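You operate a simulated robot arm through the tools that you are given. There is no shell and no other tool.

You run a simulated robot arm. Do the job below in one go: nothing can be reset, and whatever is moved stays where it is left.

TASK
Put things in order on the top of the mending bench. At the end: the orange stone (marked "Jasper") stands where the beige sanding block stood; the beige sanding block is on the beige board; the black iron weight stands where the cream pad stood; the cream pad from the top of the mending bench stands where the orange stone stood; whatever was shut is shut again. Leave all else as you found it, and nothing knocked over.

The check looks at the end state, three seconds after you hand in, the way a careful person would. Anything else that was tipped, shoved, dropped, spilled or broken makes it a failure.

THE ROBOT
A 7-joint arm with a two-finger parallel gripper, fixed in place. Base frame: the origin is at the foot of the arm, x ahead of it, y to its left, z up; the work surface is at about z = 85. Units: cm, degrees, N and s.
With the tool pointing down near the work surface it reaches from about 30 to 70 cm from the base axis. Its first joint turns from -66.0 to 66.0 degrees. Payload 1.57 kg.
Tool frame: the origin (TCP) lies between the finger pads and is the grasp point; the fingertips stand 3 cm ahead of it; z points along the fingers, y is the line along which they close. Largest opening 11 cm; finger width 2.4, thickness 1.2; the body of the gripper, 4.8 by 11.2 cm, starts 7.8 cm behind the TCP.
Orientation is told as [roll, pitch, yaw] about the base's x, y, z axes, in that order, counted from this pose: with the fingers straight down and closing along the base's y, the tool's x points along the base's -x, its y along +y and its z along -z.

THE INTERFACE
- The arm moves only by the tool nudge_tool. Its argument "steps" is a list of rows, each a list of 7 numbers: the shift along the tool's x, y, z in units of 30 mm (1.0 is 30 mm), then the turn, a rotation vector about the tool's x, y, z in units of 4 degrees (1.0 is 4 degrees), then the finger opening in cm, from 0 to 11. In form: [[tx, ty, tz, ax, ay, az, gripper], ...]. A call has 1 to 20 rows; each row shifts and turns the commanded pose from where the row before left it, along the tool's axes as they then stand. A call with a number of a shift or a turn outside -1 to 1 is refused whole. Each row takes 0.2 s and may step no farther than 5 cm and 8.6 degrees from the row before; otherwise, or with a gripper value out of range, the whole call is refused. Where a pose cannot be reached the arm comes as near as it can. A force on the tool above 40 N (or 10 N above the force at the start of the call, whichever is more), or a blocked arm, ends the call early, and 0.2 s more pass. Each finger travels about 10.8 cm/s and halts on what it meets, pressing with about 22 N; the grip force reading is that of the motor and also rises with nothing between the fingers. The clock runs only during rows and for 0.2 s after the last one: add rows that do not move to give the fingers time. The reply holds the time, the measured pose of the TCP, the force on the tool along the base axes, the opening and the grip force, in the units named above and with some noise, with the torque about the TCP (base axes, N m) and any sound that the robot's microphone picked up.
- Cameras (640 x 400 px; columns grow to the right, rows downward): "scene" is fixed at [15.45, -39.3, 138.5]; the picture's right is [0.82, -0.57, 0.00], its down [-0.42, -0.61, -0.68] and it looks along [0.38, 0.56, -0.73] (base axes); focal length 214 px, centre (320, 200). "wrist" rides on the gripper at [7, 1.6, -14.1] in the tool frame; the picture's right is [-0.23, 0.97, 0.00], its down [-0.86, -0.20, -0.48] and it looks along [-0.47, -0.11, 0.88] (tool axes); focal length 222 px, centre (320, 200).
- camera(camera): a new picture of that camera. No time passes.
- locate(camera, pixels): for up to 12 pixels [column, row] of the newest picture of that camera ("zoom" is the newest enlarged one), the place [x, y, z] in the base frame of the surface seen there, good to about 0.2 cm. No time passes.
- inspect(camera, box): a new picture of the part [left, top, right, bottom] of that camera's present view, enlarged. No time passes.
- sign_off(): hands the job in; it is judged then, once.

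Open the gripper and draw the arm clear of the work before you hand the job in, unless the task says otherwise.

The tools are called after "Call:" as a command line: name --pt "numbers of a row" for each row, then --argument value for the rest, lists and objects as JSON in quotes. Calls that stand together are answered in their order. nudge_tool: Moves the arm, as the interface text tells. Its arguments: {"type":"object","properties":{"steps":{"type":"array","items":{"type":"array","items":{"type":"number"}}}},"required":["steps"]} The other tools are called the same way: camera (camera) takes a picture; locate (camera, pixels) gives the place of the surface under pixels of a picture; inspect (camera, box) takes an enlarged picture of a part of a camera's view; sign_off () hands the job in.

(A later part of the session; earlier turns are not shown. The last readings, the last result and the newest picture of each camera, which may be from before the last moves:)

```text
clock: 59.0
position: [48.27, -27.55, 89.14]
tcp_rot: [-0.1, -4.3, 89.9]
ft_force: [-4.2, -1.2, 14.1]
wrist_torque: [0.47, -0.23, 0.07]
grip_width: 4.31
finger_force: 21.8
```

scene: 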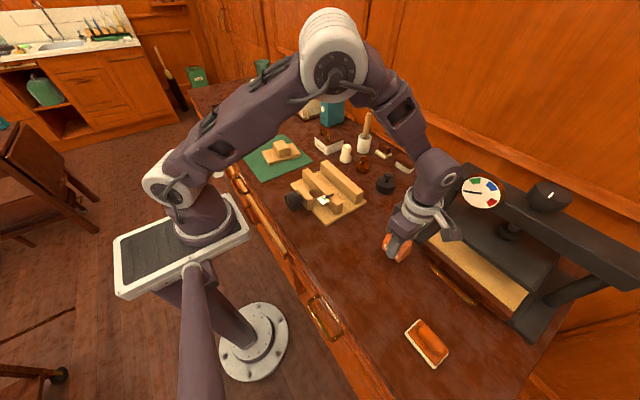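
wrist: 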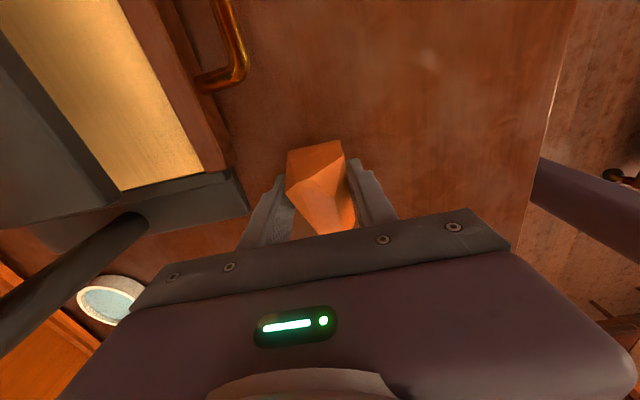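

Torque still points to the +y edge. I rotate 2° more and check.

Call:
nudge_tool --pt "0 0 -0.03 0 -0.5 0 3" --pt "0 0 0.04 0 0 0 3" --pt "0 0 0.03 0 0 0 3" --pt "0 0 0 0 0 0 3"

Call:
inspect --camera "scene" --box '[380, 230, 420, 265]'

```text
clock: 60.0
position: [48.32, -27.46, 89.08]
tcp_rot: [-0.1, -6.4, 89.9]
ft_force: [-1.2, 3.9, 18.1]
wrist_torque: [-0.02, -0.23, 0.01]
grip_width: 4.29
finger_force: 22.4
```

```text
11.43 times, centred on (400, 248) of scene
```

zoom: 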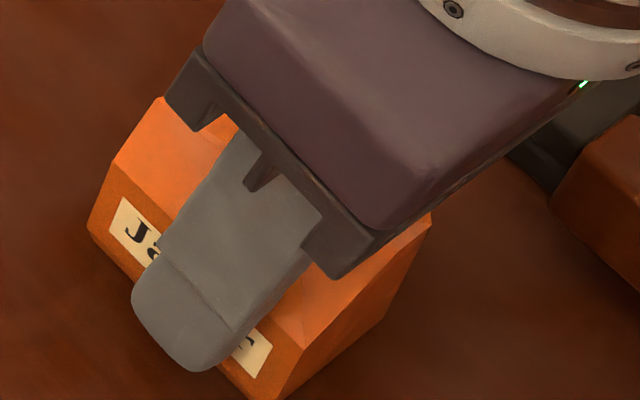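

Torque about x is now ~0 at 18 N: the base sits flat. I lift a hair, shift 0.4 cm toward −y to re-centre on the block's old spot, and touch down again.

Call:
nudge_tool --pt "0 0 -0.1 0 0 0 3" --pt "0.13 0 0 0 0 0 3" --pt "0 0 0.04 0 0 0 3" --pt "0 0 0.03 0 0 0 3" --pt "0 0 0 0 0 0 3"

```text
clock: 61.2
position: [48.3, -27.93, 89.09]
tcp_rot: [0.0, -6.5, 89.9]
ft_force: [0.0, -0.9, -3.2]
wrist_torque: [0.01, 0.03, 0.02]
grip_width: 4.28
finger_force: 21.9
```

Call:
nudge_tool --pt "0 0 0.03 0 0 0 3" --pt "0 0 0.01 0 0 0 3" --pt "0 0 0 0 0 0 3"

```text
clock: 62.0
position: [48.36, -27.9, 89.05]
tcp_rot: [-0.2, -6.2, 89.9]
ft_force: [-2.7, -1.0, 15.1]
wrist_torque: [0.23, -0.27, 0.02]
grip_width: 4.3
finger_force: 22.2
```

Contact again (15 N). I relieve slightly, open to 6.5 cm and back out.

Call:
nudge_tool --pt "0 0 -0.015 0 0 0 3" --pt "0 0 0 0 0 0 4.5" --pt "0 0 0 0 0 0 5.5" --pt "0 0 0 0 0 0 6.5" --pt "0 0 0 0 0 0 6.5" --pt "0 0 0 0 0 0 6.5"

Call:
inspect --camera "scene" --box '[380, 230, 420, 265]'

Call:
inspect --camera "wrist" --box '[270, 120, 370, 240]'

```text
clock: 63.4
position: [48.22, -28.03, 88.93]
tcp_rot: [0.0, -6.4, 89.9]
ft_force: [0.3, -0.2, -0.7]
wrist_torque: [-0.01, -0.01, 0.02]
grip_width: 6.52
finger_force: 0.1
```

```text
11.43 times, centred on (400, 248) of scene
```

zoom: 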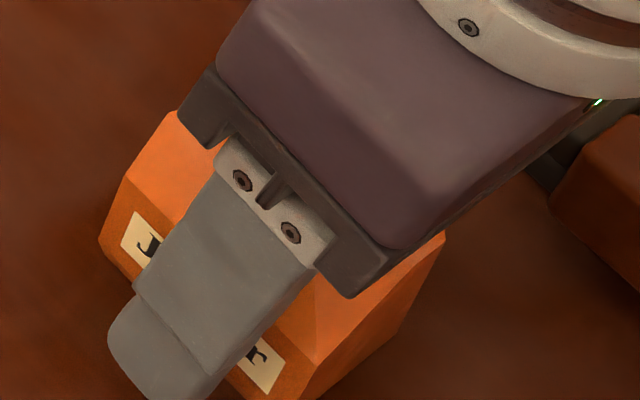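

```text
3.33 times, centred on (320, 180) of wrist
```

zoom: 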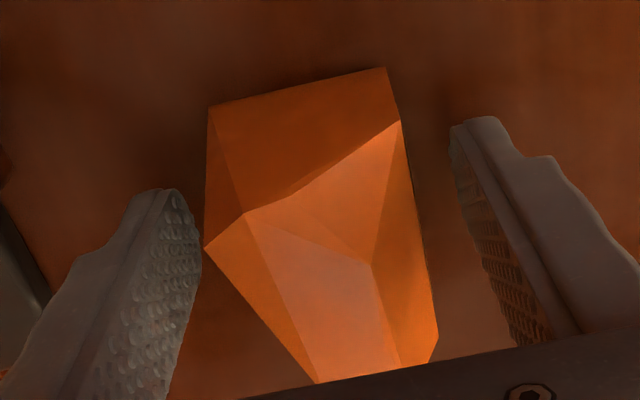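

Stone stands free. I back out upward and then level the tool.

Call:
nudge_tool --pt "0 0 -0.3 0 0 0 6.5" --pt "0 0 -0.6 0 0 0 6.5" --pt "0 0 -1 0 0 0 6.5" --pt "0 0 -1 0 0 0 6.5" --pt "0 0 -1 0 0 0 6.5" --pt "0 0 -1 0 0 0 6.5" --pt "0 0 -1 0 0 0 6.5" --pt "0 0 -0.5 0 0.8 0 6.5" --pt "0 0 0 0 0.8 0 6.5" --pt "0 0 0 0 0 0 6.5"

Call:
camera --camera "scene"

Call:
camera --camera "wrist"

Call:
inspect --camera "scene" --box '[370, 225, 430, 275]'

```text
clock: 65.6
position: [48.43, -30.14, 108.08]
tcp_rot: [0.0, 0.0, 89.9]
ft_force: [-0.5, -0.5, 0.2]
wrist_torque: [0.0, -0.01, 0.04]
grip_width: 6.52
finger_force: 0.1
```

```text
taken
```

scene: 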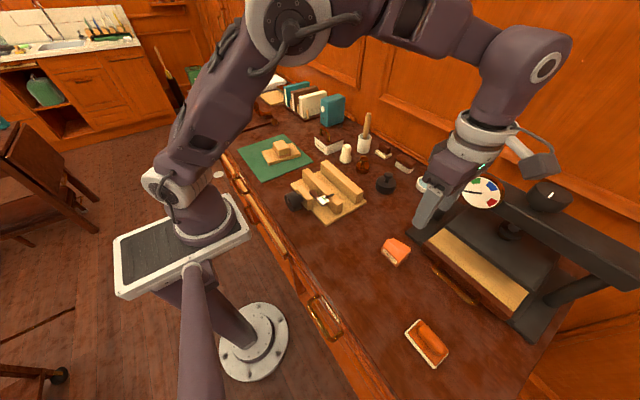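

```text
taken
```

wrist: 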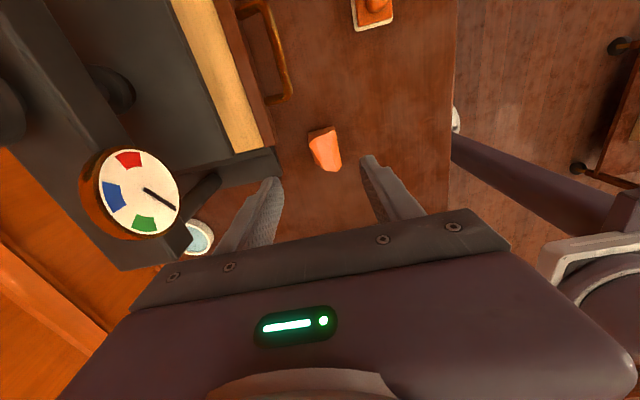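

```text
8.00 times, centred on (400, 250) of scene
```

zoom: 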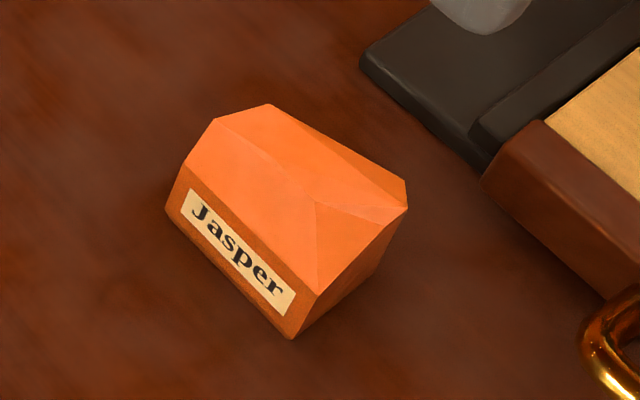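

Stone stands upright, label "Jasper" front. I verify its position.

Call:
locate --camera "zoom" --pixels '[[170, 212], [293, 334], [380, 260], [403, 206], [265, 108], [215, 122], [315, 290], [290, 200]]'

```text
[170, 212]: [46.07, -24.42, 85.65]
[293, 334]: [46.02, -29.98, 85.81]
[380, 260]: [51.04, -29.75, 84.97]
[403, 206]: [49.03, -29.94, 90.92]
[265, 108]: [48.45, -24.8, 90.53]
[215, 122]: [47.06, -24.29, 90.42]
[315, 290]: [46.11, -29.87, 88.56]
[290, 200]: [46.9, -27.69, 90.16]
```

Stone centre is ≈ [48.2,-27.15], within 0.4 cm of the block's old centre. Next the cream pad: I move above it keeping yaw 90° so the fingers straddle the handle's long sides.

Call:
nudge_tool --pt "0.974 0.659 0 0 0 0 6.5" --pt "0.974 0.659 0 0 0 0 6.5" --pt "0.974 0.659 0 0 0 0 6.5" --pt "0.974 0.659 0 0 0 0 6.5" --pt "0.974 0.659 0 0 0 0 6.5" --pt "0 0 0 0 0 0 6.5"

Call:
camera --camera "wrist"

Call:
camera --camera "scene"

```text
clock: 67.0
position: [38.6, -44.83, 107.99]
tcp_rot: [-0.1, 0.0, 90.0]
ft_force: [0.7, 0.2, -0.3]
wrist_torque: [0.0, -0.02, -0.01]
grip_width: 6.52
finger_force: 0.1
```

```text
taken
```

wrist: 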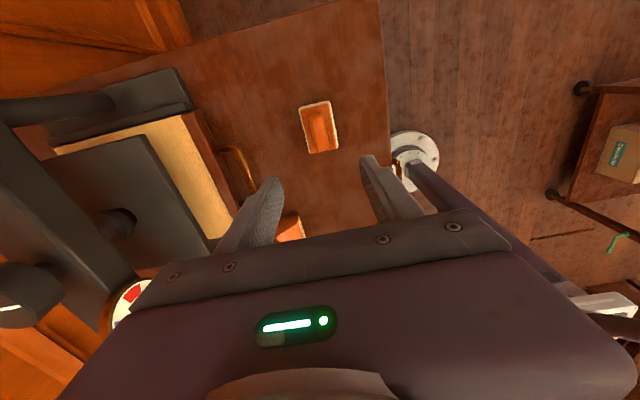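

```text
taken
```

scene: 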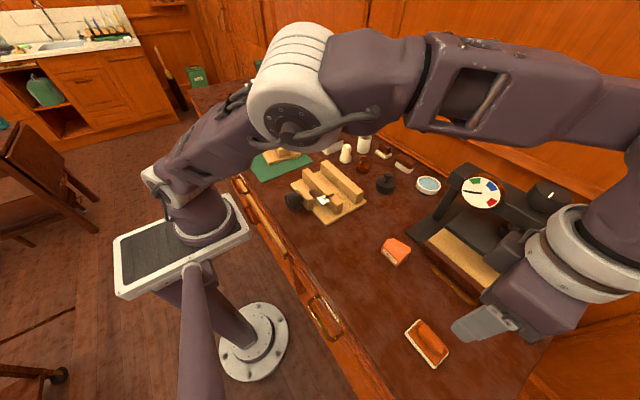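

Pose reached; pad at (318,128) in the wrist view. I refine its handle and sole positions.

Call:
inspect --camera "wrist" --box '[288, 92, 352, 164]'

```text
5.56 times, centred on (320, 128) of wrist
```

zoom: 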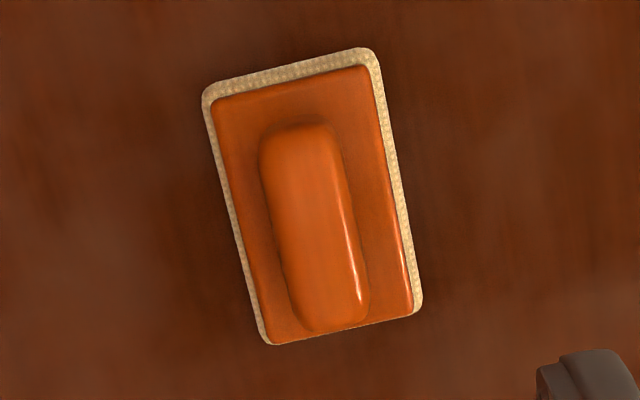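

Call:
locate --camera "zoom" --pixels '[[210, 95], [368, 54], [415, 305], [268, 338], [265, 160], [335, 135], [355, 290], [305, 320], [310, 230], [270, 230], [345, 215], [295, 130]]'

```text
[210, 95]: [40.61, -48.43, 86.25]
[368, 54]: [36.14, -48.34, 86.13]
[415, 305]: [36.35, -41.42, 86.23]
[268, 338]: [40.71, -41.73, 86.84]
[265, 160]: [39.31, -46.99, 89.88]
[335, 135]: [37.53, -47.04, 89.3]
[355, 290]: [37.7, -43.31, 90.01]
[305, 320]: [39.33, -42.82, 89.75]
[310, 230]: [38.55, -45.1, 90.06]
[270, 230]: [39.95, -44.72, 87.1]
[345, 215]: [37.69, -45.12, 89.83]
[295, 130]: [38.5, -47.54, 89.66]
```

Handle x 37.4–39.4, y −47.6…−42.6; tool is centred. I descend to TCP z ≈ 90.5 (tips just above the back plate at 87.05).

Call:
nudge_tool --pt "0.03 0.03 1 0 0 0 6.5" --pt "0 0 1 0 0 0 6.5" --pt "0 0 1 0 0 0 6.5" --pt "0 0 1 0 0 0 6.5" --pt "0 0 0.8 0 0 0 6.5" --pt "0 0 0.5 0 0 0 6.5" --pt "0 0 0.4 0 0 0 6.5" --pt "0 0 0.1 0 0 0 6.5" --pt "0 0 0 0 0 0 6.5"

Call:
inspect --camera "scene" --box '[390, 300, 470, 370]'

Call:
camera --camera "wrist"

```text
clock: 69.0
position: [38.23, -44.79, 90.69]
tcp_rot: [0.1, 0.0, 89.9]
ft_force: [-0.2, 0.8, 0.0]
wrist_torque: [0.02, 0.02, -0.03]
grip_width: 6.54
finger_force: 0.0
```

```text
5.71 times, centred on (430, 335) of scene
```

zoom: 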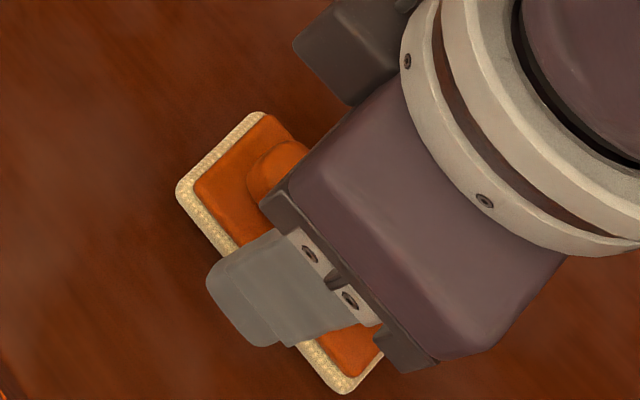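

```text
taken
```

wrist: 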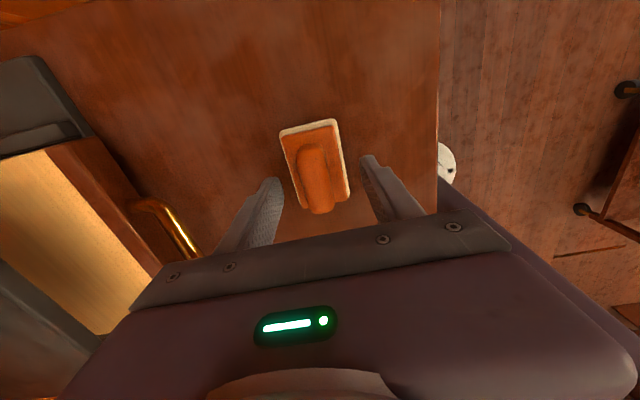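

Tips are at z ≈ 87.7 beside the handle. I shift 0.15 cm in +x to centre and close.

Call:
nudge_tool --pt "0 -0.05 0.03 0 0 0 6.5" --pt "0 0 0 0 0 0 4.5" --pt "0 0 0 0 0 0 3" --pt "0 0 0 0 0 0 2" --pt "0 0 0 0 0 0 1" --pt "0 0 0 0 0 0 1" --pt "0 0 0 0 0 0 1"

Call:
camera --camera "wrist"

```text
clock: 70.6
position: [38.43, -44.77, 90.53]
tcp_rot: [0.1, 0.0, 89.9]
ft_force: [0.6, 0.9, 0.8]
wrist_torque: [-0.02, 0.03, 0.03]
grip_width: 2.11
finger_force: 22.2
```

```text
taken
```

wrist: 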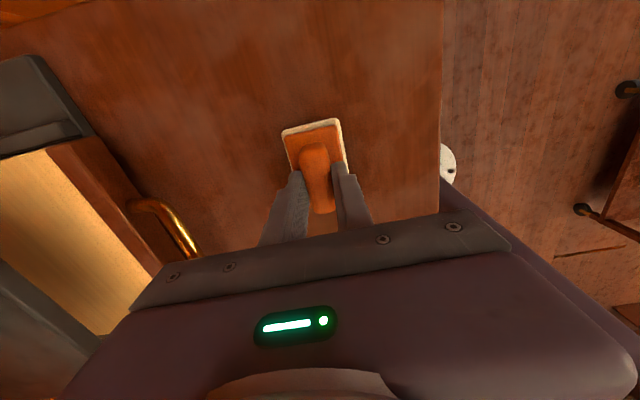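

Handle gripped (2.11 cm, 22 N). I lift 20 cm.

Call:
nudge_tool --pt "0 0 -0.2 0 0 0 1" --pt "0 0 -0.6 0 0 0 1" --pt "0 0 -1 0 0 0 1" --pt "0 0 -1 0 0 0 1" --pt "0 0 -1 0 0 0 1" --pt "0 0 -1 0 0 0 1" --pt "0 0 -1 0 0 0 1" --pt "0 0 -1 0 0 0 1" --pt "0 0 0 0 0 0 1"

Call:
camera --camera "wrist"

```text
clock: 72.6
position: [38.4, -44.6, 110.95]
tcp_rot: [0.0, 0.0, 90.0]
ft_force: [1.3, -0.6, -0.2]
wrist_torque: [-0.03, 0.02, 0.01]
grip_width: 2.14
finger_force: 21.9
```

```text
taken
```

wrist: 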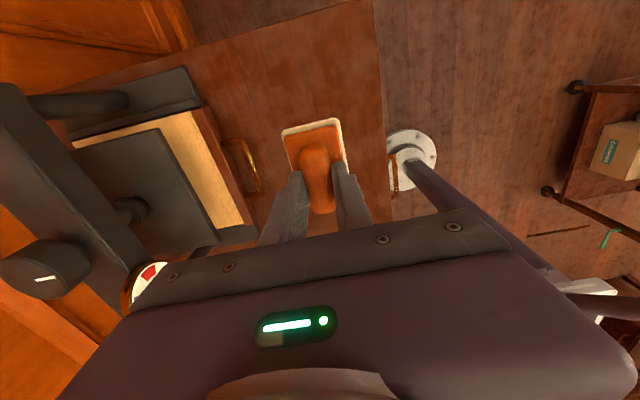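

Pad hangs level. I carry it toward +y along x ≈ 38 at z ≈ 111.

Call:
nudge_tool --pt "-0.98 -0.1 0 0 0 0 1" --pt "-0.98 -0.1 0 0 0 0 1" --pt "-0.98 -0.1 0 0 0 0 1" --pt "-0.98 -0.1 0 0 0 0 1" --pt "-0.98 -0.1 0 0 0 0 1" --pt "-0.98 -0.1 0 0 0 0 1" --pt "-0.98 -0.1 0 0 0 0 1" --pt "-0.98 0 0 0 0 0 1" --pt "-0.98 0 0 0 0 0 1" --pt "-0.98 0 0 0 0 0 1" --pt "-0.98 0 0 0 0 0 1" --pt "-0.98 0 0 0 0 0 1" --pt "-0.98 0 0 0 0 0 1" --pt "-0.98 0 0 0 0 0 1" --pt "-0.98 0 0 0 0 0 1" --pt "-0.98 0 0 0 0 0 1" --pt "-0.98 0 0 0 0 0 1" --pt "-0.98 0 0 0 0 0 1" --pt "-0.98 0 0 0 0 0 1" --pt "-0.98 0 0 0 0 0 1"

Call:
nudge_tool --pt "0 0 0 0 0 1 1" --pt "0 0 0 0 0 1 1" --pt "0 0 0 0 0 1 1" --pt "0 0 0 0 0 1 1" --pt "0 0 0 0 0 1 1" --pt "0 0 0 0 0 1 1" --pt "0 0 0 0 0 1 1" --pt "0 0 0 0 0 1 1" --pt "0 0 0 0 0 1 1" --pt "0 0 0 0 0 1 1" --pt "0 0 0 0 0 1 1" --pt "0 0 0 0 0 1 1" --pt "0 0 0 0 0 1 1" --pt "0 0 0 0 0 1 1" --pt "0 0 0 0 0 1 1" --pt "0 0 0 0 0 1 1" --pt "0 0 0 0 0 1 1" --pt "0 0 0 0 0 1 1" --pt "0 0 0 0 0 1 1" --pt "0 0 0 0 0 1 1"

Call:
camera --camera "wrist"

Call:
camera --camera "scene"

```text
clock: 76.8
position: [40.8, 14.05, 110.87]
tcp_rot: [0.0, 0.1, 89.9]
ft_force: [-0.7, 0.3, -1.5]
wrist_torque: [-0.02, 0.02, 0.0]
grip_width: 2.12
finger_force: 22.3
```

```text
clock: 81.0
position: [40.75, 14.04, 110.92]
tcp_rot: [-0.1, 0.0, 9.8]
ft_force: [-0.3, 0.1, -1.1]
wrist_torque: [0.04, 0.0, 0.01]
grip_width: 2.1
finger_force: 22.1
```

```text
taken
```

wrist: 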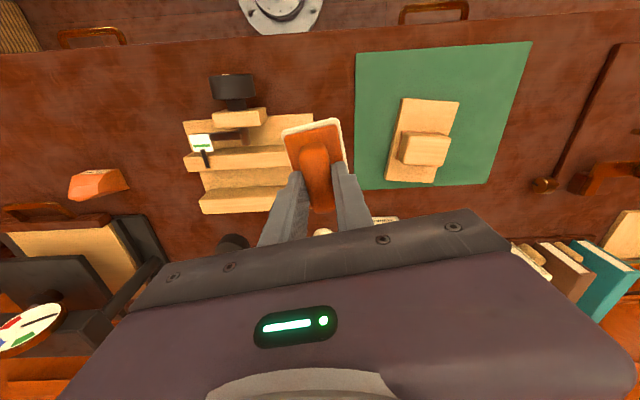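

```text
taken
```

scene: 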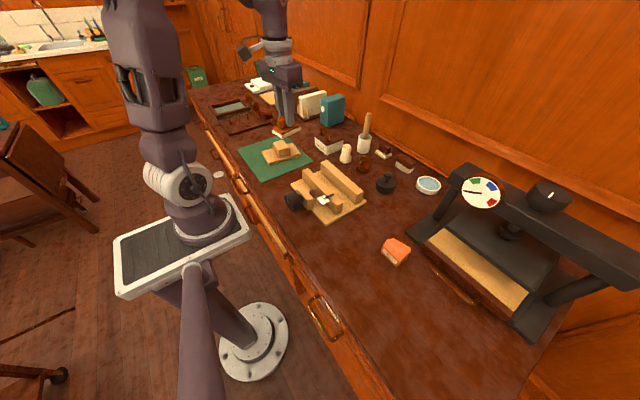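

Now I finish the turn to yaw 0 and move above the stone's old place.

Call:
nudge_tool --pt "0 0 0 0 0 1 1" --pt "0 0 0 0 0 1 1" --pt "0 0 0 0 0 0.45 1" --pt "0.12 0.958 0 0 0 0 1" --pt "0.12 0.958 0 0 0 0 1" --pt "0.12 0.958 0 0 0 0 1" --pt "0.12 0.958 0 0 0 0 1" --pt "0.12 0.958 0 0 0 0 1" --pt "0.12 0.958 0 0 0 0 1" --pt "0.12 0.958 0 0 0 0 1" --pt "0.12 0.958 0 0 0 0 1" --pt "0.12 0.958 0 0 0 0 1" --pt "0.12 0.958 0 0 0 0 1" --pt "0.12 0.958 0 0 0 0 1" --pt "0.12 0.958 0 0 0 0 1" --pt "0 0 0 0 0 0 1"

Call:
camera --camera "wrist"

Call:
locate --camera "wrist" --pixels '[[310, 130], [300, 110], [270, 90], [265, 180], [255, 170], [400, 100], [395, 60], [410, 140], [285, 175], [330, 100]]'

```text
clock: 84.4
position: [35.89, 47.73, 110.33]
tcp_rot: [-1.2, 0.0, 1.5]
ft_force: [-0.1, -0.7, -1.7]
wrist_torque: [0.02, 0.03, 0.04]
grip_width: 2.11
finger_force: 22.4
out of reach, approached as far as the arm can: row 15
```

```text
taken
```

wrist: 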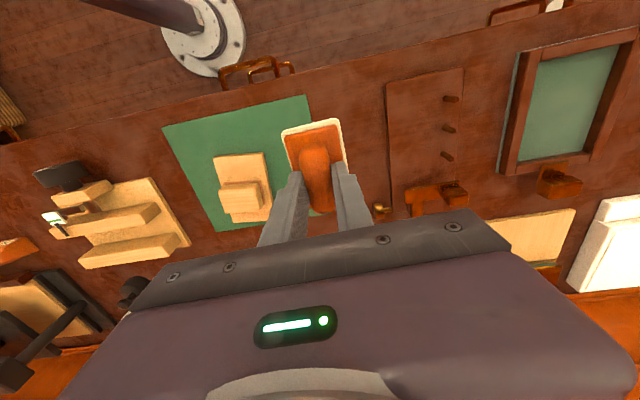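

```text
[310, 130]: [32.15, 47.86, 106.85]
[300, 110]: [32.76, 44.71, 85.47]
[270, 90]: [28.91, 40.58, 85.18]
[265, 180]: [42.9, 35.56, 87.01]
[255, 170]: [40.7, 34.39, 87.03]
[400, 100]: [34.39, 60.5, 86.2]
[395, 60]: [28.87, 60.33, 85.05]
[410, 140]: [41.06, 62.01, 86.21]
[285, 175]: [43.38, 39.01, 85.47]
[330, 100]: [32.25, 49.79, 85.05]
```

At this height the pose is at the edge of reach, leaving small angle errors. I lower 9 cm and correct position and angles there.

Call:
nudge_tool --pt "0 0 1 0 0 0 1" --pt "0 0 1 0 0 0 1" --pt "0 0 1 0 0 0 1" --pt "-0.2 0.27 0 -0.3 0 0.375 1" --pt "0 0 0 0 0 0 1"

Call:
camera --camera "wrist"

```text
clock: 85.6
position: [36.8, 49.33, 101.8]
tcp_rot: [1.1, 0.0, -1.4]
ft_force: [0.1, 0.4, -0.7]
wrist_torque: [0.0, 0.02, 0.04]
grip_width: 2.12
finger_force: 22.4
```

```text
taken
```

wrist: 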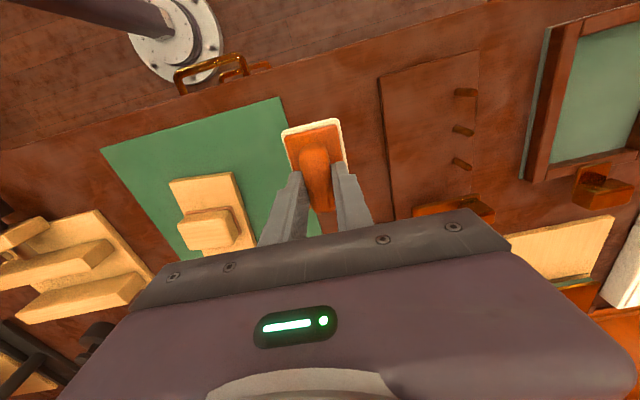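

The commanded pose had kept the true orientation, so I undo that correction and go to [36.5,48.55].

Call:
nudge_tool --pt "0.1 -0.265 0 0.3 0 -0.375 1" --pt "0 0 0 0 0 0 1" --pt "0 0 0 0 0 0 1"

Call:
camera --camera "wrist"

```text
clock: 86.4
position: [36.45, 48.56, 101.79]
tcp_rot: [0.0, 0.0, 0.1]
ft_force: [-0.3, -0.5, -0.5]
wrist_torque: [-0.01, 0.02, -0.02]
grip_width: 2.1
finger_force: 21.8
```

```text
taken
```

wrist: 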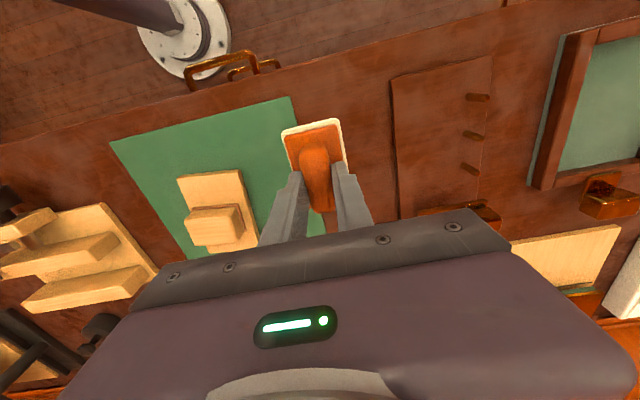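

Aligned at [36.45,48.56]. I descend to z ≈ 93 and check the pad's clearance from the mat edge.

Call:
nudge_tool --pt "0 0 1 0 0 0 1" --pt "0 0 1 0 0 0 1" --pt "0 0 0.8 0 0 0 1" --pt "0 0 0 0 0 0 1"

Call:
inspect --camera "scene" --box '[215, 110, 285, 160]'

Call:
inspect --camera "wrist" --box '[230, 90, 390, 230]'

```text
clock: 87.4
position: [36.47, 48.61, 93.31]
tcp_rot: [0.0, 0.1, 0.1]
ft_force: [0.1, -0.5, -1.0]
wrist_torque: [0.0, -0.02, 0.0]
grip_width: 2.14
finger_force: 22.1
```

```text
8.00 times, centred on (250, 135) of scene
```

zoom: 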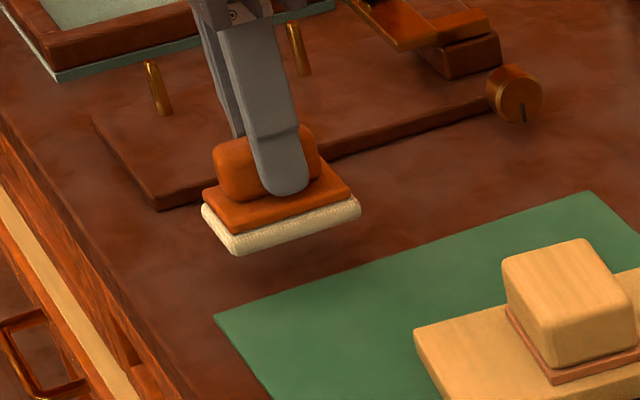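

```text
2.86 times, centred on (310, 160) of wrist
```

zoom: 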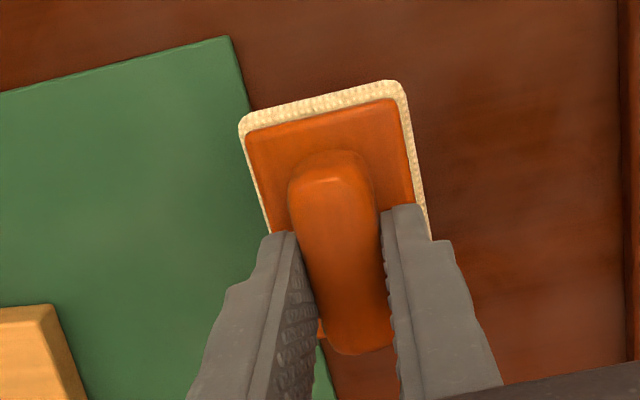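

I locate the mat edge points (231,45), (247,95), (325,380) and the pad sole's left edge (245,135), (266,220).

Call:
locate --camera "zoom" --pixels '[[228, 45], [236, 45], [243, 95], [250, 95], [322, 385], [332, 385], [245, 130], [395, 88], [420, 200], [250, 140], [615, 100], [630, 300]]'

```text
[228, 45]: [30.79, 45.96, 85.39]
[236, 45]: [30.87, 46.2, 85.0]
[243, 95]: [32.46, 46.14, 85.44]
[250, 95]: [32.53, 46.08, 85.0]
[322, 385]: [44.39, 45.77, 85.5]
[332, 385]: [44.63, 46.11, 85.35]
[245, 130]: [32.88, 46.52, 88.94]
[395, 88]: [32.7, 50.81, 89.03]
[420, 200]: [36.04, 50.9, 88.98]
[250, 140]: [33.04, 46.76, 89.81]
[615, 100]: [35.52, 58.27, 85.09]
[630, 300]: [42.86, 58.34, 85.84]
```

Mat edge y ≈ 46.08; the sole's near edge is at ≈ 46.45. I shift 0.15 cm toward −y and lower to near contact.

Call:
nudge_tool --pt "0 -0.05 0.3 0 0 0 1" --pt "0 0 0.3 0 0 0 1" --pt "0 0 0.2 0 0 0 1" --pt "0 0 0.05 0 0 0 1" --pt "0 0 0 0 0 0 1"

```text
clock: 88.6
position: [36.51, 48.28, 90.98]
tcp_rot: [0.0, 0.1, 0.1]
ft_force: [0.6, -1.4, 1.6]
wrist_torque: [-0.13, 0.1, 0.03]
grip_width: 2.15
finger_force: 21.9
```

A slight touch at z ≈ 91 on the −y side suggests the mat edge. I raise a bit, shift 0.3 cm toward +y and lower again.

Call:
nudge_tool --pt "0 0 -0.15 0 0 0 1" --pt "0 0.1 0 0 0 0 1" --pt "0 0 0 0 0 0 1"

Call:
inspect --camera "wrist" --box '[270, 100, 350, 170]'

Call:
inspect --camera "scene" --box '[225, 120, 275, 155]'

```text
clock: 89.4
position: [36.53, 48.67, 91.43]
tcp_rot: [0.0, -0.1, 0.1]
ft_force: [-1.1, 0.0, -0.6]
wrist_torque: [-0.02, -0.03, 0.01]
grip_width: 2.11
finger_force: 21.8
```

```text
5.71 times, centred on (310, 135) of wrist
```

zoom: 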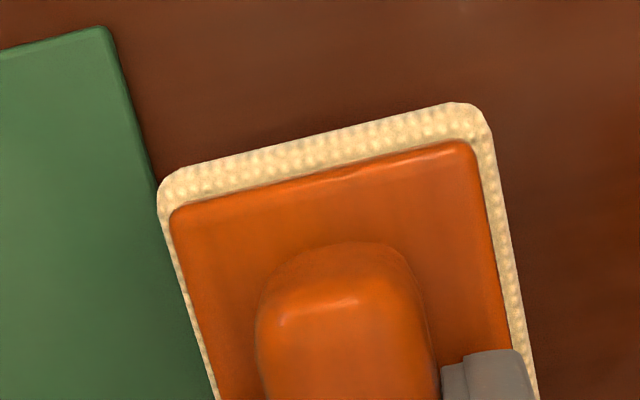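

```text
11.43 times, centred on (250, 138) of scene
```

zoom: 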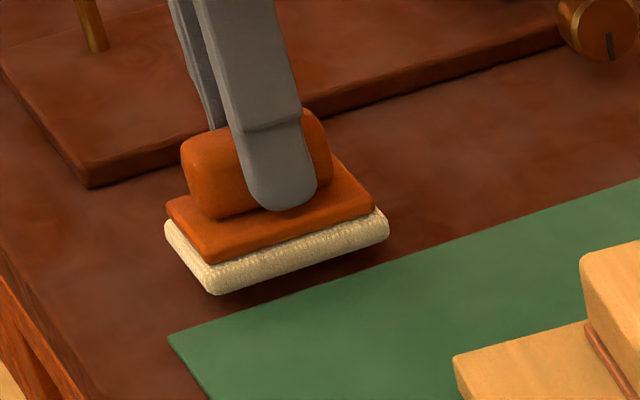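

The pad clears the mat edge. I lower slowly to the table.

Call:
nudge_tool --pt "0 0 0.1 0 0 0 1" --pt "0 0 0.06 0 0 0 1" --pt "0 0 0.05 0 0 0 1" --pt "0 0 0 0 0 0 1"

```text
clock: 90.4
position: [36.6, 48.63, 90.68]
tcp_rot: [0.0, 0.0, 0.2]
ft_force: [-0.2, -0.9, -0.1]
wrist_torque: [0.0, -0.01, -0.02]
grip_width: 2.12
finger_force: 22.2
```

Passed mat height without contact (z = 90.68). A little lower to touch the table.

Call:
nudge_tool --pt "0 0 0.04 0 0 0 1" --pt "0 0 0.03 0 0 0 1" --pt "0 0 0 0 0 0 1"

```text
clock: 91.2
position: [36.62, 48.67, 90.48]
tcp_rot: [0.0, 0.0, 0.1]
ft_force: [0.0, -0.1, -0.7]
wrist_torque: [-0.02, 0.03, 0.01]
grip_width: 2.12
finger_force: 21.7
```

Call:
nudge_tool --pt "0 0 0.03 0 0 0 1" --pt "0 0 0.02 0 0 0 1" --pt "0 0 0 0 0 0 1"

```text
clock: 92.0
position: [36.65, 48.78, 90.53]
tcp_rot: [0.1, -0.1, 0.1]
ft_force: [0.1, -4.5, 15.0]
wrist_torque: [-0.21, 0.28, 0.05]
grip_width: 2.1
finger_force: 22.1
```

Flat contact at 15 N. I relieve a bit, open to 4.5 cm, and check.

Call:
nudge_tool --pt "0 0 -0.015 0 0 0 1" --pt "0 0 0 0 0 0 2.8" --pt "0 0 0 0 0 0 3.6" --pt "0 0 0 0 0 0 4.5" --pt "0 0 0 0 0 0 4.5"

Call:
inspect --camera "scene" --box '[225, 120, 275, 155]'

Call:
inspect --camera "wrist" --box '[240, 100, 380, 230]'

```text
clock: 93.2
position: [36.49, 48.73, 90.42]
tcp_rot: [-0.1, 0.0, 0.0]
ft_force: [0.8, -0.5, 0.3]
wrist_torque: [0.01, 0.01, 0.0]
grip_width: 4.5
finger_force: 0.1
```

```text
11.43 times, centred on (250, 138) of scene
```

zoom: 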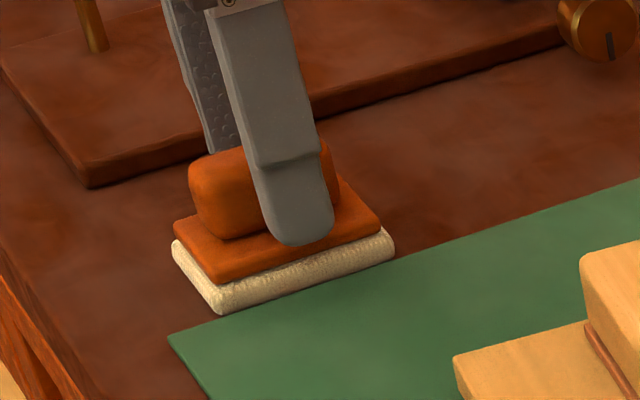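

```text
3.08 times, centred on (310, 165) of wrist
```

zoom: 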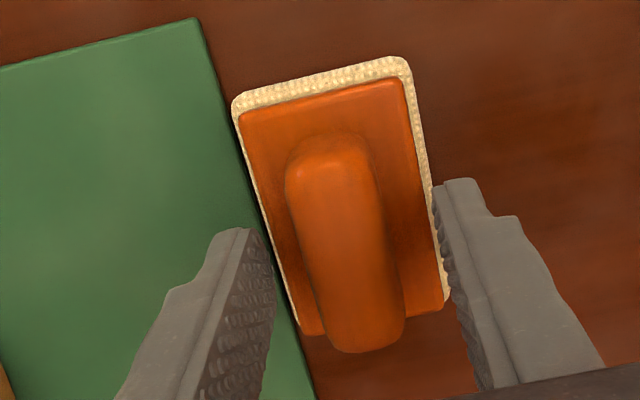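

Pad sits flat beside the mat. I rise, then head back toward the centre of the bench while gaining height.

Call:
nudge_tool --pt "0 0 -0.3 0 0 0 4.5" --pt "0 0 -1 0 0 0 4.5" --pt "0 0 -1 0 0 0 4.5" --pt "0 0 -1 0 0 0 4.5" --pt "0 -0.9 -0.4 0 0 0 4.5" --pt "0 -0.9 -0.4 0 0 0 4.5" --pt "-0.1 -0.9 -0.4 0 0 0 6" --pt "-0.1 -0.9 -0.4 0 0 0 8" --pt "-0.1 -0.9 -0.4 0 0 0 10" --pt "-0.1 -0.9 -0.4 0 0 0 11" --pt "-0.1 -0.9 -0.4 0 0 0 11" --pt "-0.1 -0.9 -0.4 0 0 0 11" --pt "-0.4 -0.9 0 0 0 0 11" --pt "-0.4 -0.9 0 0 0 0 11" --pt "-0.4 -0.9 0 0 0 0 11" --pt "-0.4 -0.9 0 0 0 0 11" --pt "-0.4 -0.9 0 0 0 0 11" --pt "-0.4 -0.9 0 0 0 0 11" --pt "0 0 0 0 0 0 11"

Call:
camera --camera "wrist"

Call:
camera --camera "scene"

Call:
inspect --camera "scene" --box '[220, 115, 320, 185]'

```text
clock: 97.2
position: [45.6, 10.78, 109.93]
tcp_rot: [0.1, 0.0, 0.1]
ft_force: [-0.2, -0.3, 0.2]
wrist_torque: [-0.01, 0.01, -0.02]
grip_width: 11.01
finger_force: 0.1
```

```text
taken
```

wrist: 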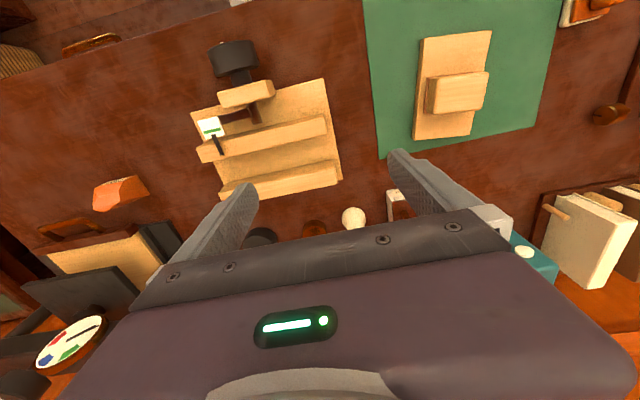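

```text
taken
```

scene: 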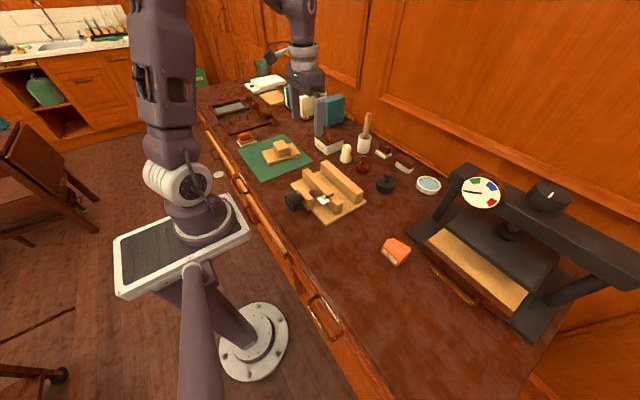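

```text
5.71 times, centred on (270, 150) of scene
```

zoom: 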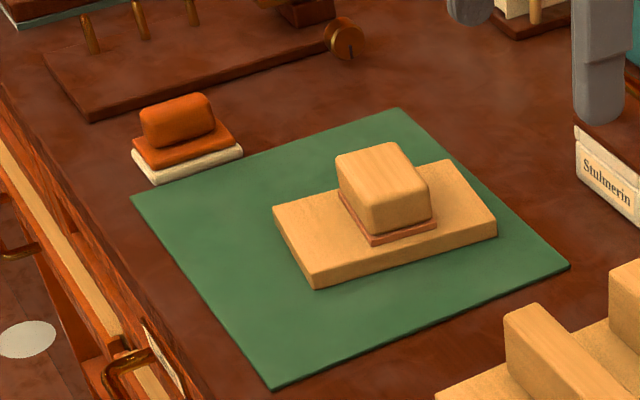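

Pad, block and board look right. Now I measure the black weight from the scene view.

Call:
inspect --camera "scene" --box '[366, 165, 406, 200]'

Call:
locate --camera "scene" --pixels '[[386, 175], [386, 190], [377, 184], [395, 186], [386, 181], [363, 168], [346, 155], [405, 170], [341, 180], [362, 200]]'

```text
11.43 times, centred on (386, 182) of scene
```

zoom: 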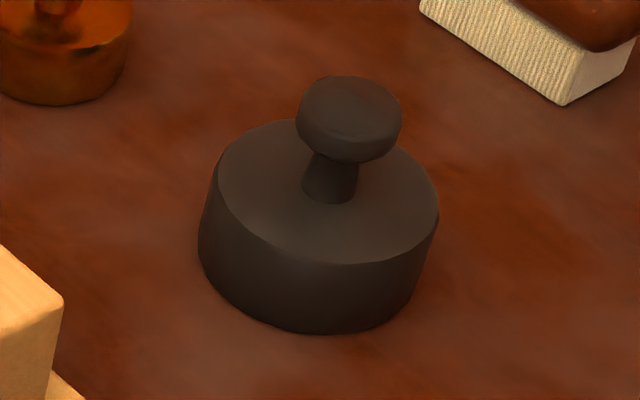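

```text
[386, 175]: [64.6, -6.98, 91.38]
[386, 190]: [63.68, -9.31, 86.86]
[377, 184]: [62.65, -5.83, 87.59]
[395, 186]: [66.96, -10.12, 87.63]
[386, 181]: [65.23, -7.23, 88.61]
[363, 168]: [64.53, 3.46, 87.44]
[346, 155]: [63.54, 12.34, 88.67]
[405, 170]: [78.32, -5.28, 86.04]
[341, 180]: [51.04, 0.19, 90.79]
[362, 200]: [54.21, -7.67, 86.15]
```

I locate the weight's rim and knob points.

Call:
locate --camera "zoom" --pixels '[[224, 180], [433, 215], [325, 255], [270, 130], [345, 105], [305, 115], [395, 125], [330, 320], [210, 250], [420, 280], [260, 160], [335, 175]]'

```text
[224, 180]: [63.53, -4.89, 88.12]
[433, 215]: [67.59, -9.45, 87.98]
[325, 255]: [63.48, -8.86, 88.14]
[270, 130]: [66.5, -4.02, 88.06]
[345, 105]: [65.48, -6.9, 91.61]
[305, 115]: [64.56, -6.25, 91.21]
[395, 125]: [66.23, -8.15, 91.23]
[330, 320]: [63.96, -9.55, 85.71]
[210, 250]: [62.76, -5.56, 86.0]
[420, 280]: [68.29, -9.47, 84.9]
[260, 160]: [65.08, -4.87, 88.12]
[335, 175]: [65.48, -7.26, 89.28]
```

Weight: body radius ≈ 3.0 at centre [65.45,-6.95], z 85–88.1, knob up to ≈ 91.8. I move over it in two stages, ending at z ≈ 98.

Call:
nudge_tool --pt "-0.578 -0.983 0 0 0 0 9" --pt "-0.578 -0.983 0 0 0 0 9" --pt "-0.578 -0.983 0 0 0 0 9" --pt "-0.578 -0.983 0 0 0 0 9" --pt "-0.578 -0.983 0 0 0 0 9" --pt "-0.578 -0.983 0 0 0 0 9" --pt "0 0 0.8 0 0 0 9" --pt "-0.63 0 0.8 0 0 0 9" --pt "-0.63 0 0.8 0 0 0 9" --pt "-0.63 0 0.8 0 0 0 9" --pt "-0.63 0 0.4 0 0 0 9" --pt "-0.63 0 0.4 0 0 0 9" --pt "0 0 0 0 0 0 9"

Call:
camera --camera "wrist"

Call:
camera --camera "scene"

```text
clock: 100.0
position: [65.47, -6.76, 97.96]
tcp_rot: [0.1, 0.0, 0.1]
ft_force: [0.0, 0.8, 0.0]
wrist_torque: [-0.03, 0.0, -0.02]
grip_width: 8.99
finger_force: 0.1
```

```text
taken
```

wrist: 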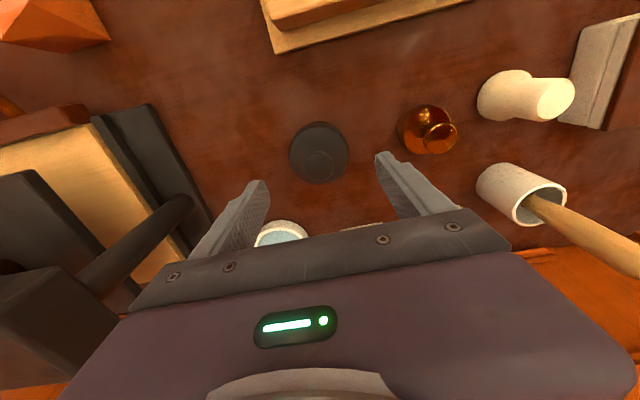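

```text
taken
```

scene: 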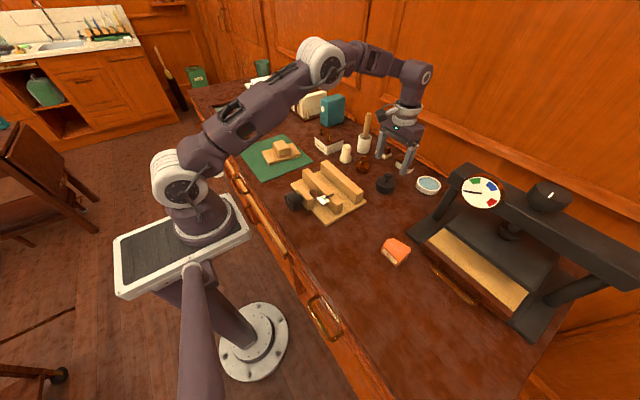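

The weight is at (319,153) between the fingers, brass weight at (428,130). I refine the rim positions from here.

Call:
inspect --camera "wrist" --box '[279, 115, 359, 190]'

Call:
locate --camera "wrist" --pixels '[[319, 125], [292, 150], [345, 150], [303, 133], [337, 131], [319, 162], [402, 125], [400, 135], [330, 180], [300, 175]]'

```text
5.33 times, centred on (319, 152) of wrist
```

zoom: 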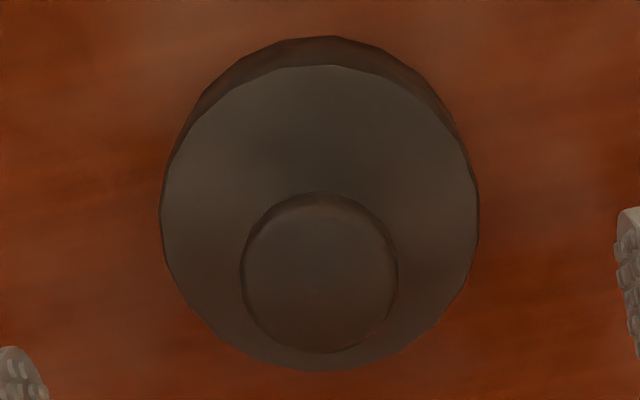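

```text
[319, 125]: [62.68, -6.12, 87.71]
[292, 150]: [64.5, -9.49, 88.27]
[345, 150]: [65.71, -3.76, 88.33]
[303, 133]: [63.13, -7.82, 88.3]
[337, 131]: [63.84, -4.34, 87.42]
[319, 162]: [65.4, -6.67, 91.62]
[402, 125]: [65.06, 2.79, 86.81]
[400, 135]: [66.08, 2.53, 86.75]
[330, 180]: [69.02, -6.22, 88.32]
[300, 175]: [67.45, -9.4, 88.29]
```

Weight centre ≈ [65.6,-6.75], radius ≈ 3.1; tool is centred. I descend to TCP z ≈ 88.5 and close.

Call:
nudge_tool --pt "-0.04 0 0.8 0 0 0 9" --pt "0 0 0.8 0 0 0 9" --pt "0 0 0.8 0 0 0 9" --pt "0 0 0.5 0 0 0 9" --pt "0 0 0.25 0 0 0 9" --pt "0 0 0 0 0 0 9"

Call:
inspect --camera "scene" --box '[350, 145, 420, 205]'

Call:
camera --camera "wrist"

```text
clock: 101.4
position: [65.46, -6.92, 88.44]
tcp_rot: [0.1, 0.0, 0.1]
ft_force: [-0.8, 0.0, -0.3]
wrist_torque: [-0.02, 0.03, -0.01]
grip_width: 8.99
finger_force: 0.0
```

```text
6.67 times, centred on (385, 175) of scene
```

zoom: 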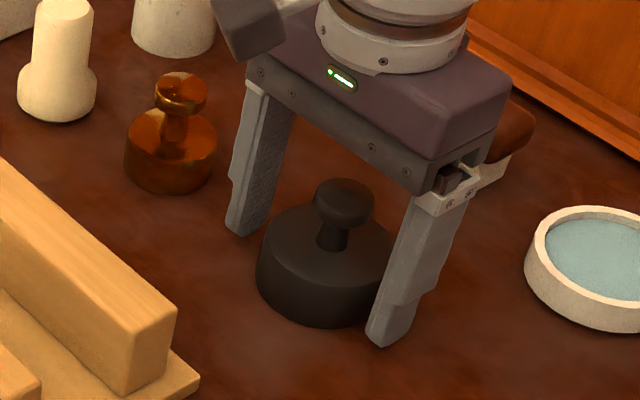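

```text
taken
```

wrist: 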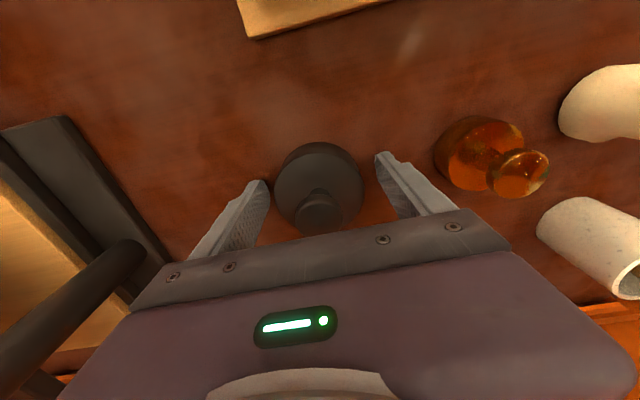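

Fingers straddle the weight's body cleanly. I close gently.

Call:
nudge_tool --pt "0 0 0 0 0 0 7.5" --pt "0 0 0 0 0 0 6.7" --pt "0 0 0 0 0 0 6" --pt "0 0 0 0 0 0 5" --pt "0 0 0 0 0 0 5" --pt "0 0 0 0 0 0 5"

Call:
inspect --camera "scene" --box '[350, 145, 420, 205]'

```text
clock: 102.8
position: [65.44, -6.89, 88.47]
tcp_rot: [0.0, 0.0, 0.2]
ft_force: [-0.3, -4.3, 0.8]
wrist_torque: [-0.01, 0.11, 0.03]
grip_width: 6.75
finger_force: 21.6
```

```text
6.67 times, centred on (385, 175) of scene
```

zoom: 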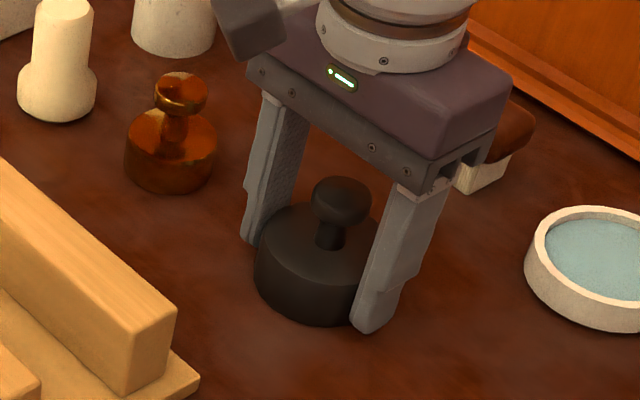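

Gripped at 6.75 cm. I lift a little first to check weight and hold.

Call:
nudge_tool --pt "0 0 -0.1 0 0 0 5" --pt "0 0 -0.2 0 0 0 5" --pt "0 0 -0.3 0 0 0 5" --pt "0 0 0 0 0 0 5"

Call:
inspect --camera "scene" --box '[350, 145, 420, 205]'

```text
clock: 103.8
position: [65.51, -6.72, 90.15]
tcp_rot: [0.0, 0.0, 0.1]
ft_force: [0.4, 0.5, -8.9]
wrist_torque: [0.03, 0.03, 0.0]
grip_width: 6.77
finger_force: 21.8
```

```text
6.67 times, centred on (385, 175) of scene
```

zoom: 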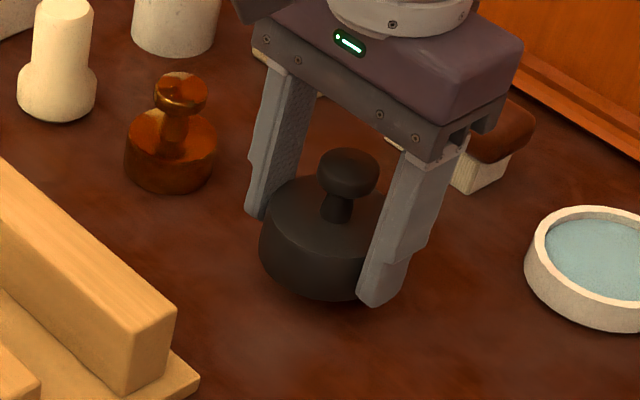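

Held securely (about 0.9 kg). I lift, retract and carry it over to above the pad's old place.

Call:
nudge_tool --pt "0 0 -0.8 0 0 0 5" --pt "0 0 -1 0 0 0 5" --pt "0 0 -1 0 0 0 5" --pt "0.9 -0.2 -0.5 0 0 0 5" --pt "0.9 -0.2 -0.5 0 0 0 5" --pt "0.9 -0.2 -0.5 0 0 0 5" --pt "0.9 -0.2 -0.5 0 0 0 5" --pt "0.9 -0.2 -0.5 0 0 0 5" --pt "0.375 -0.97 0 0 0 0 5" --pt "0.375 -0.97 0 0 0 0 5" --pt "0.375 -0.97 0 0 0 0 5" --pt "0.375 -0.97 0 0 0 0 5" --pt "0.375 -0.97 0 0 0 0 5" --pt "0.375 -0.97 0 0 0 0 5" --pt "0.375 -0.97 0 0 0 0 5" --pt "0.375 -0.97 0 0 0 0 5" --pt "0.375 -0.97 0 0 0 0 5" --pt "0 0 0 0 0 0 5"

Call:
camera --camera "wrist"

Call:
camera --camera "scene"

```text
clock: 107.6
position: [42.0, -36.07, 106.25]
tcp_rot: [0.1, -0.1, 0.1]
ft_force: [0.0, 0.0, -8.0]
wrist_torque: [0.05, 0.06, 0.03]
grip_width: 6.74
finger_force: 21.7
```

```text
taken
```

wrist: 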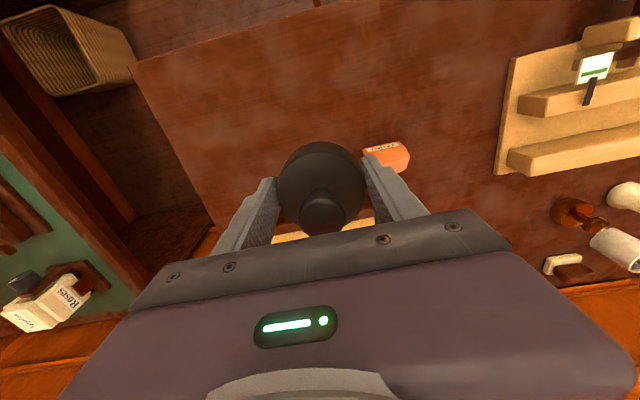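

```text
taken
```

scene: 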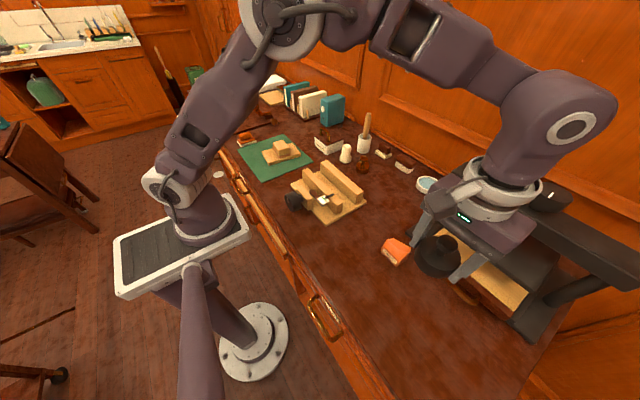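

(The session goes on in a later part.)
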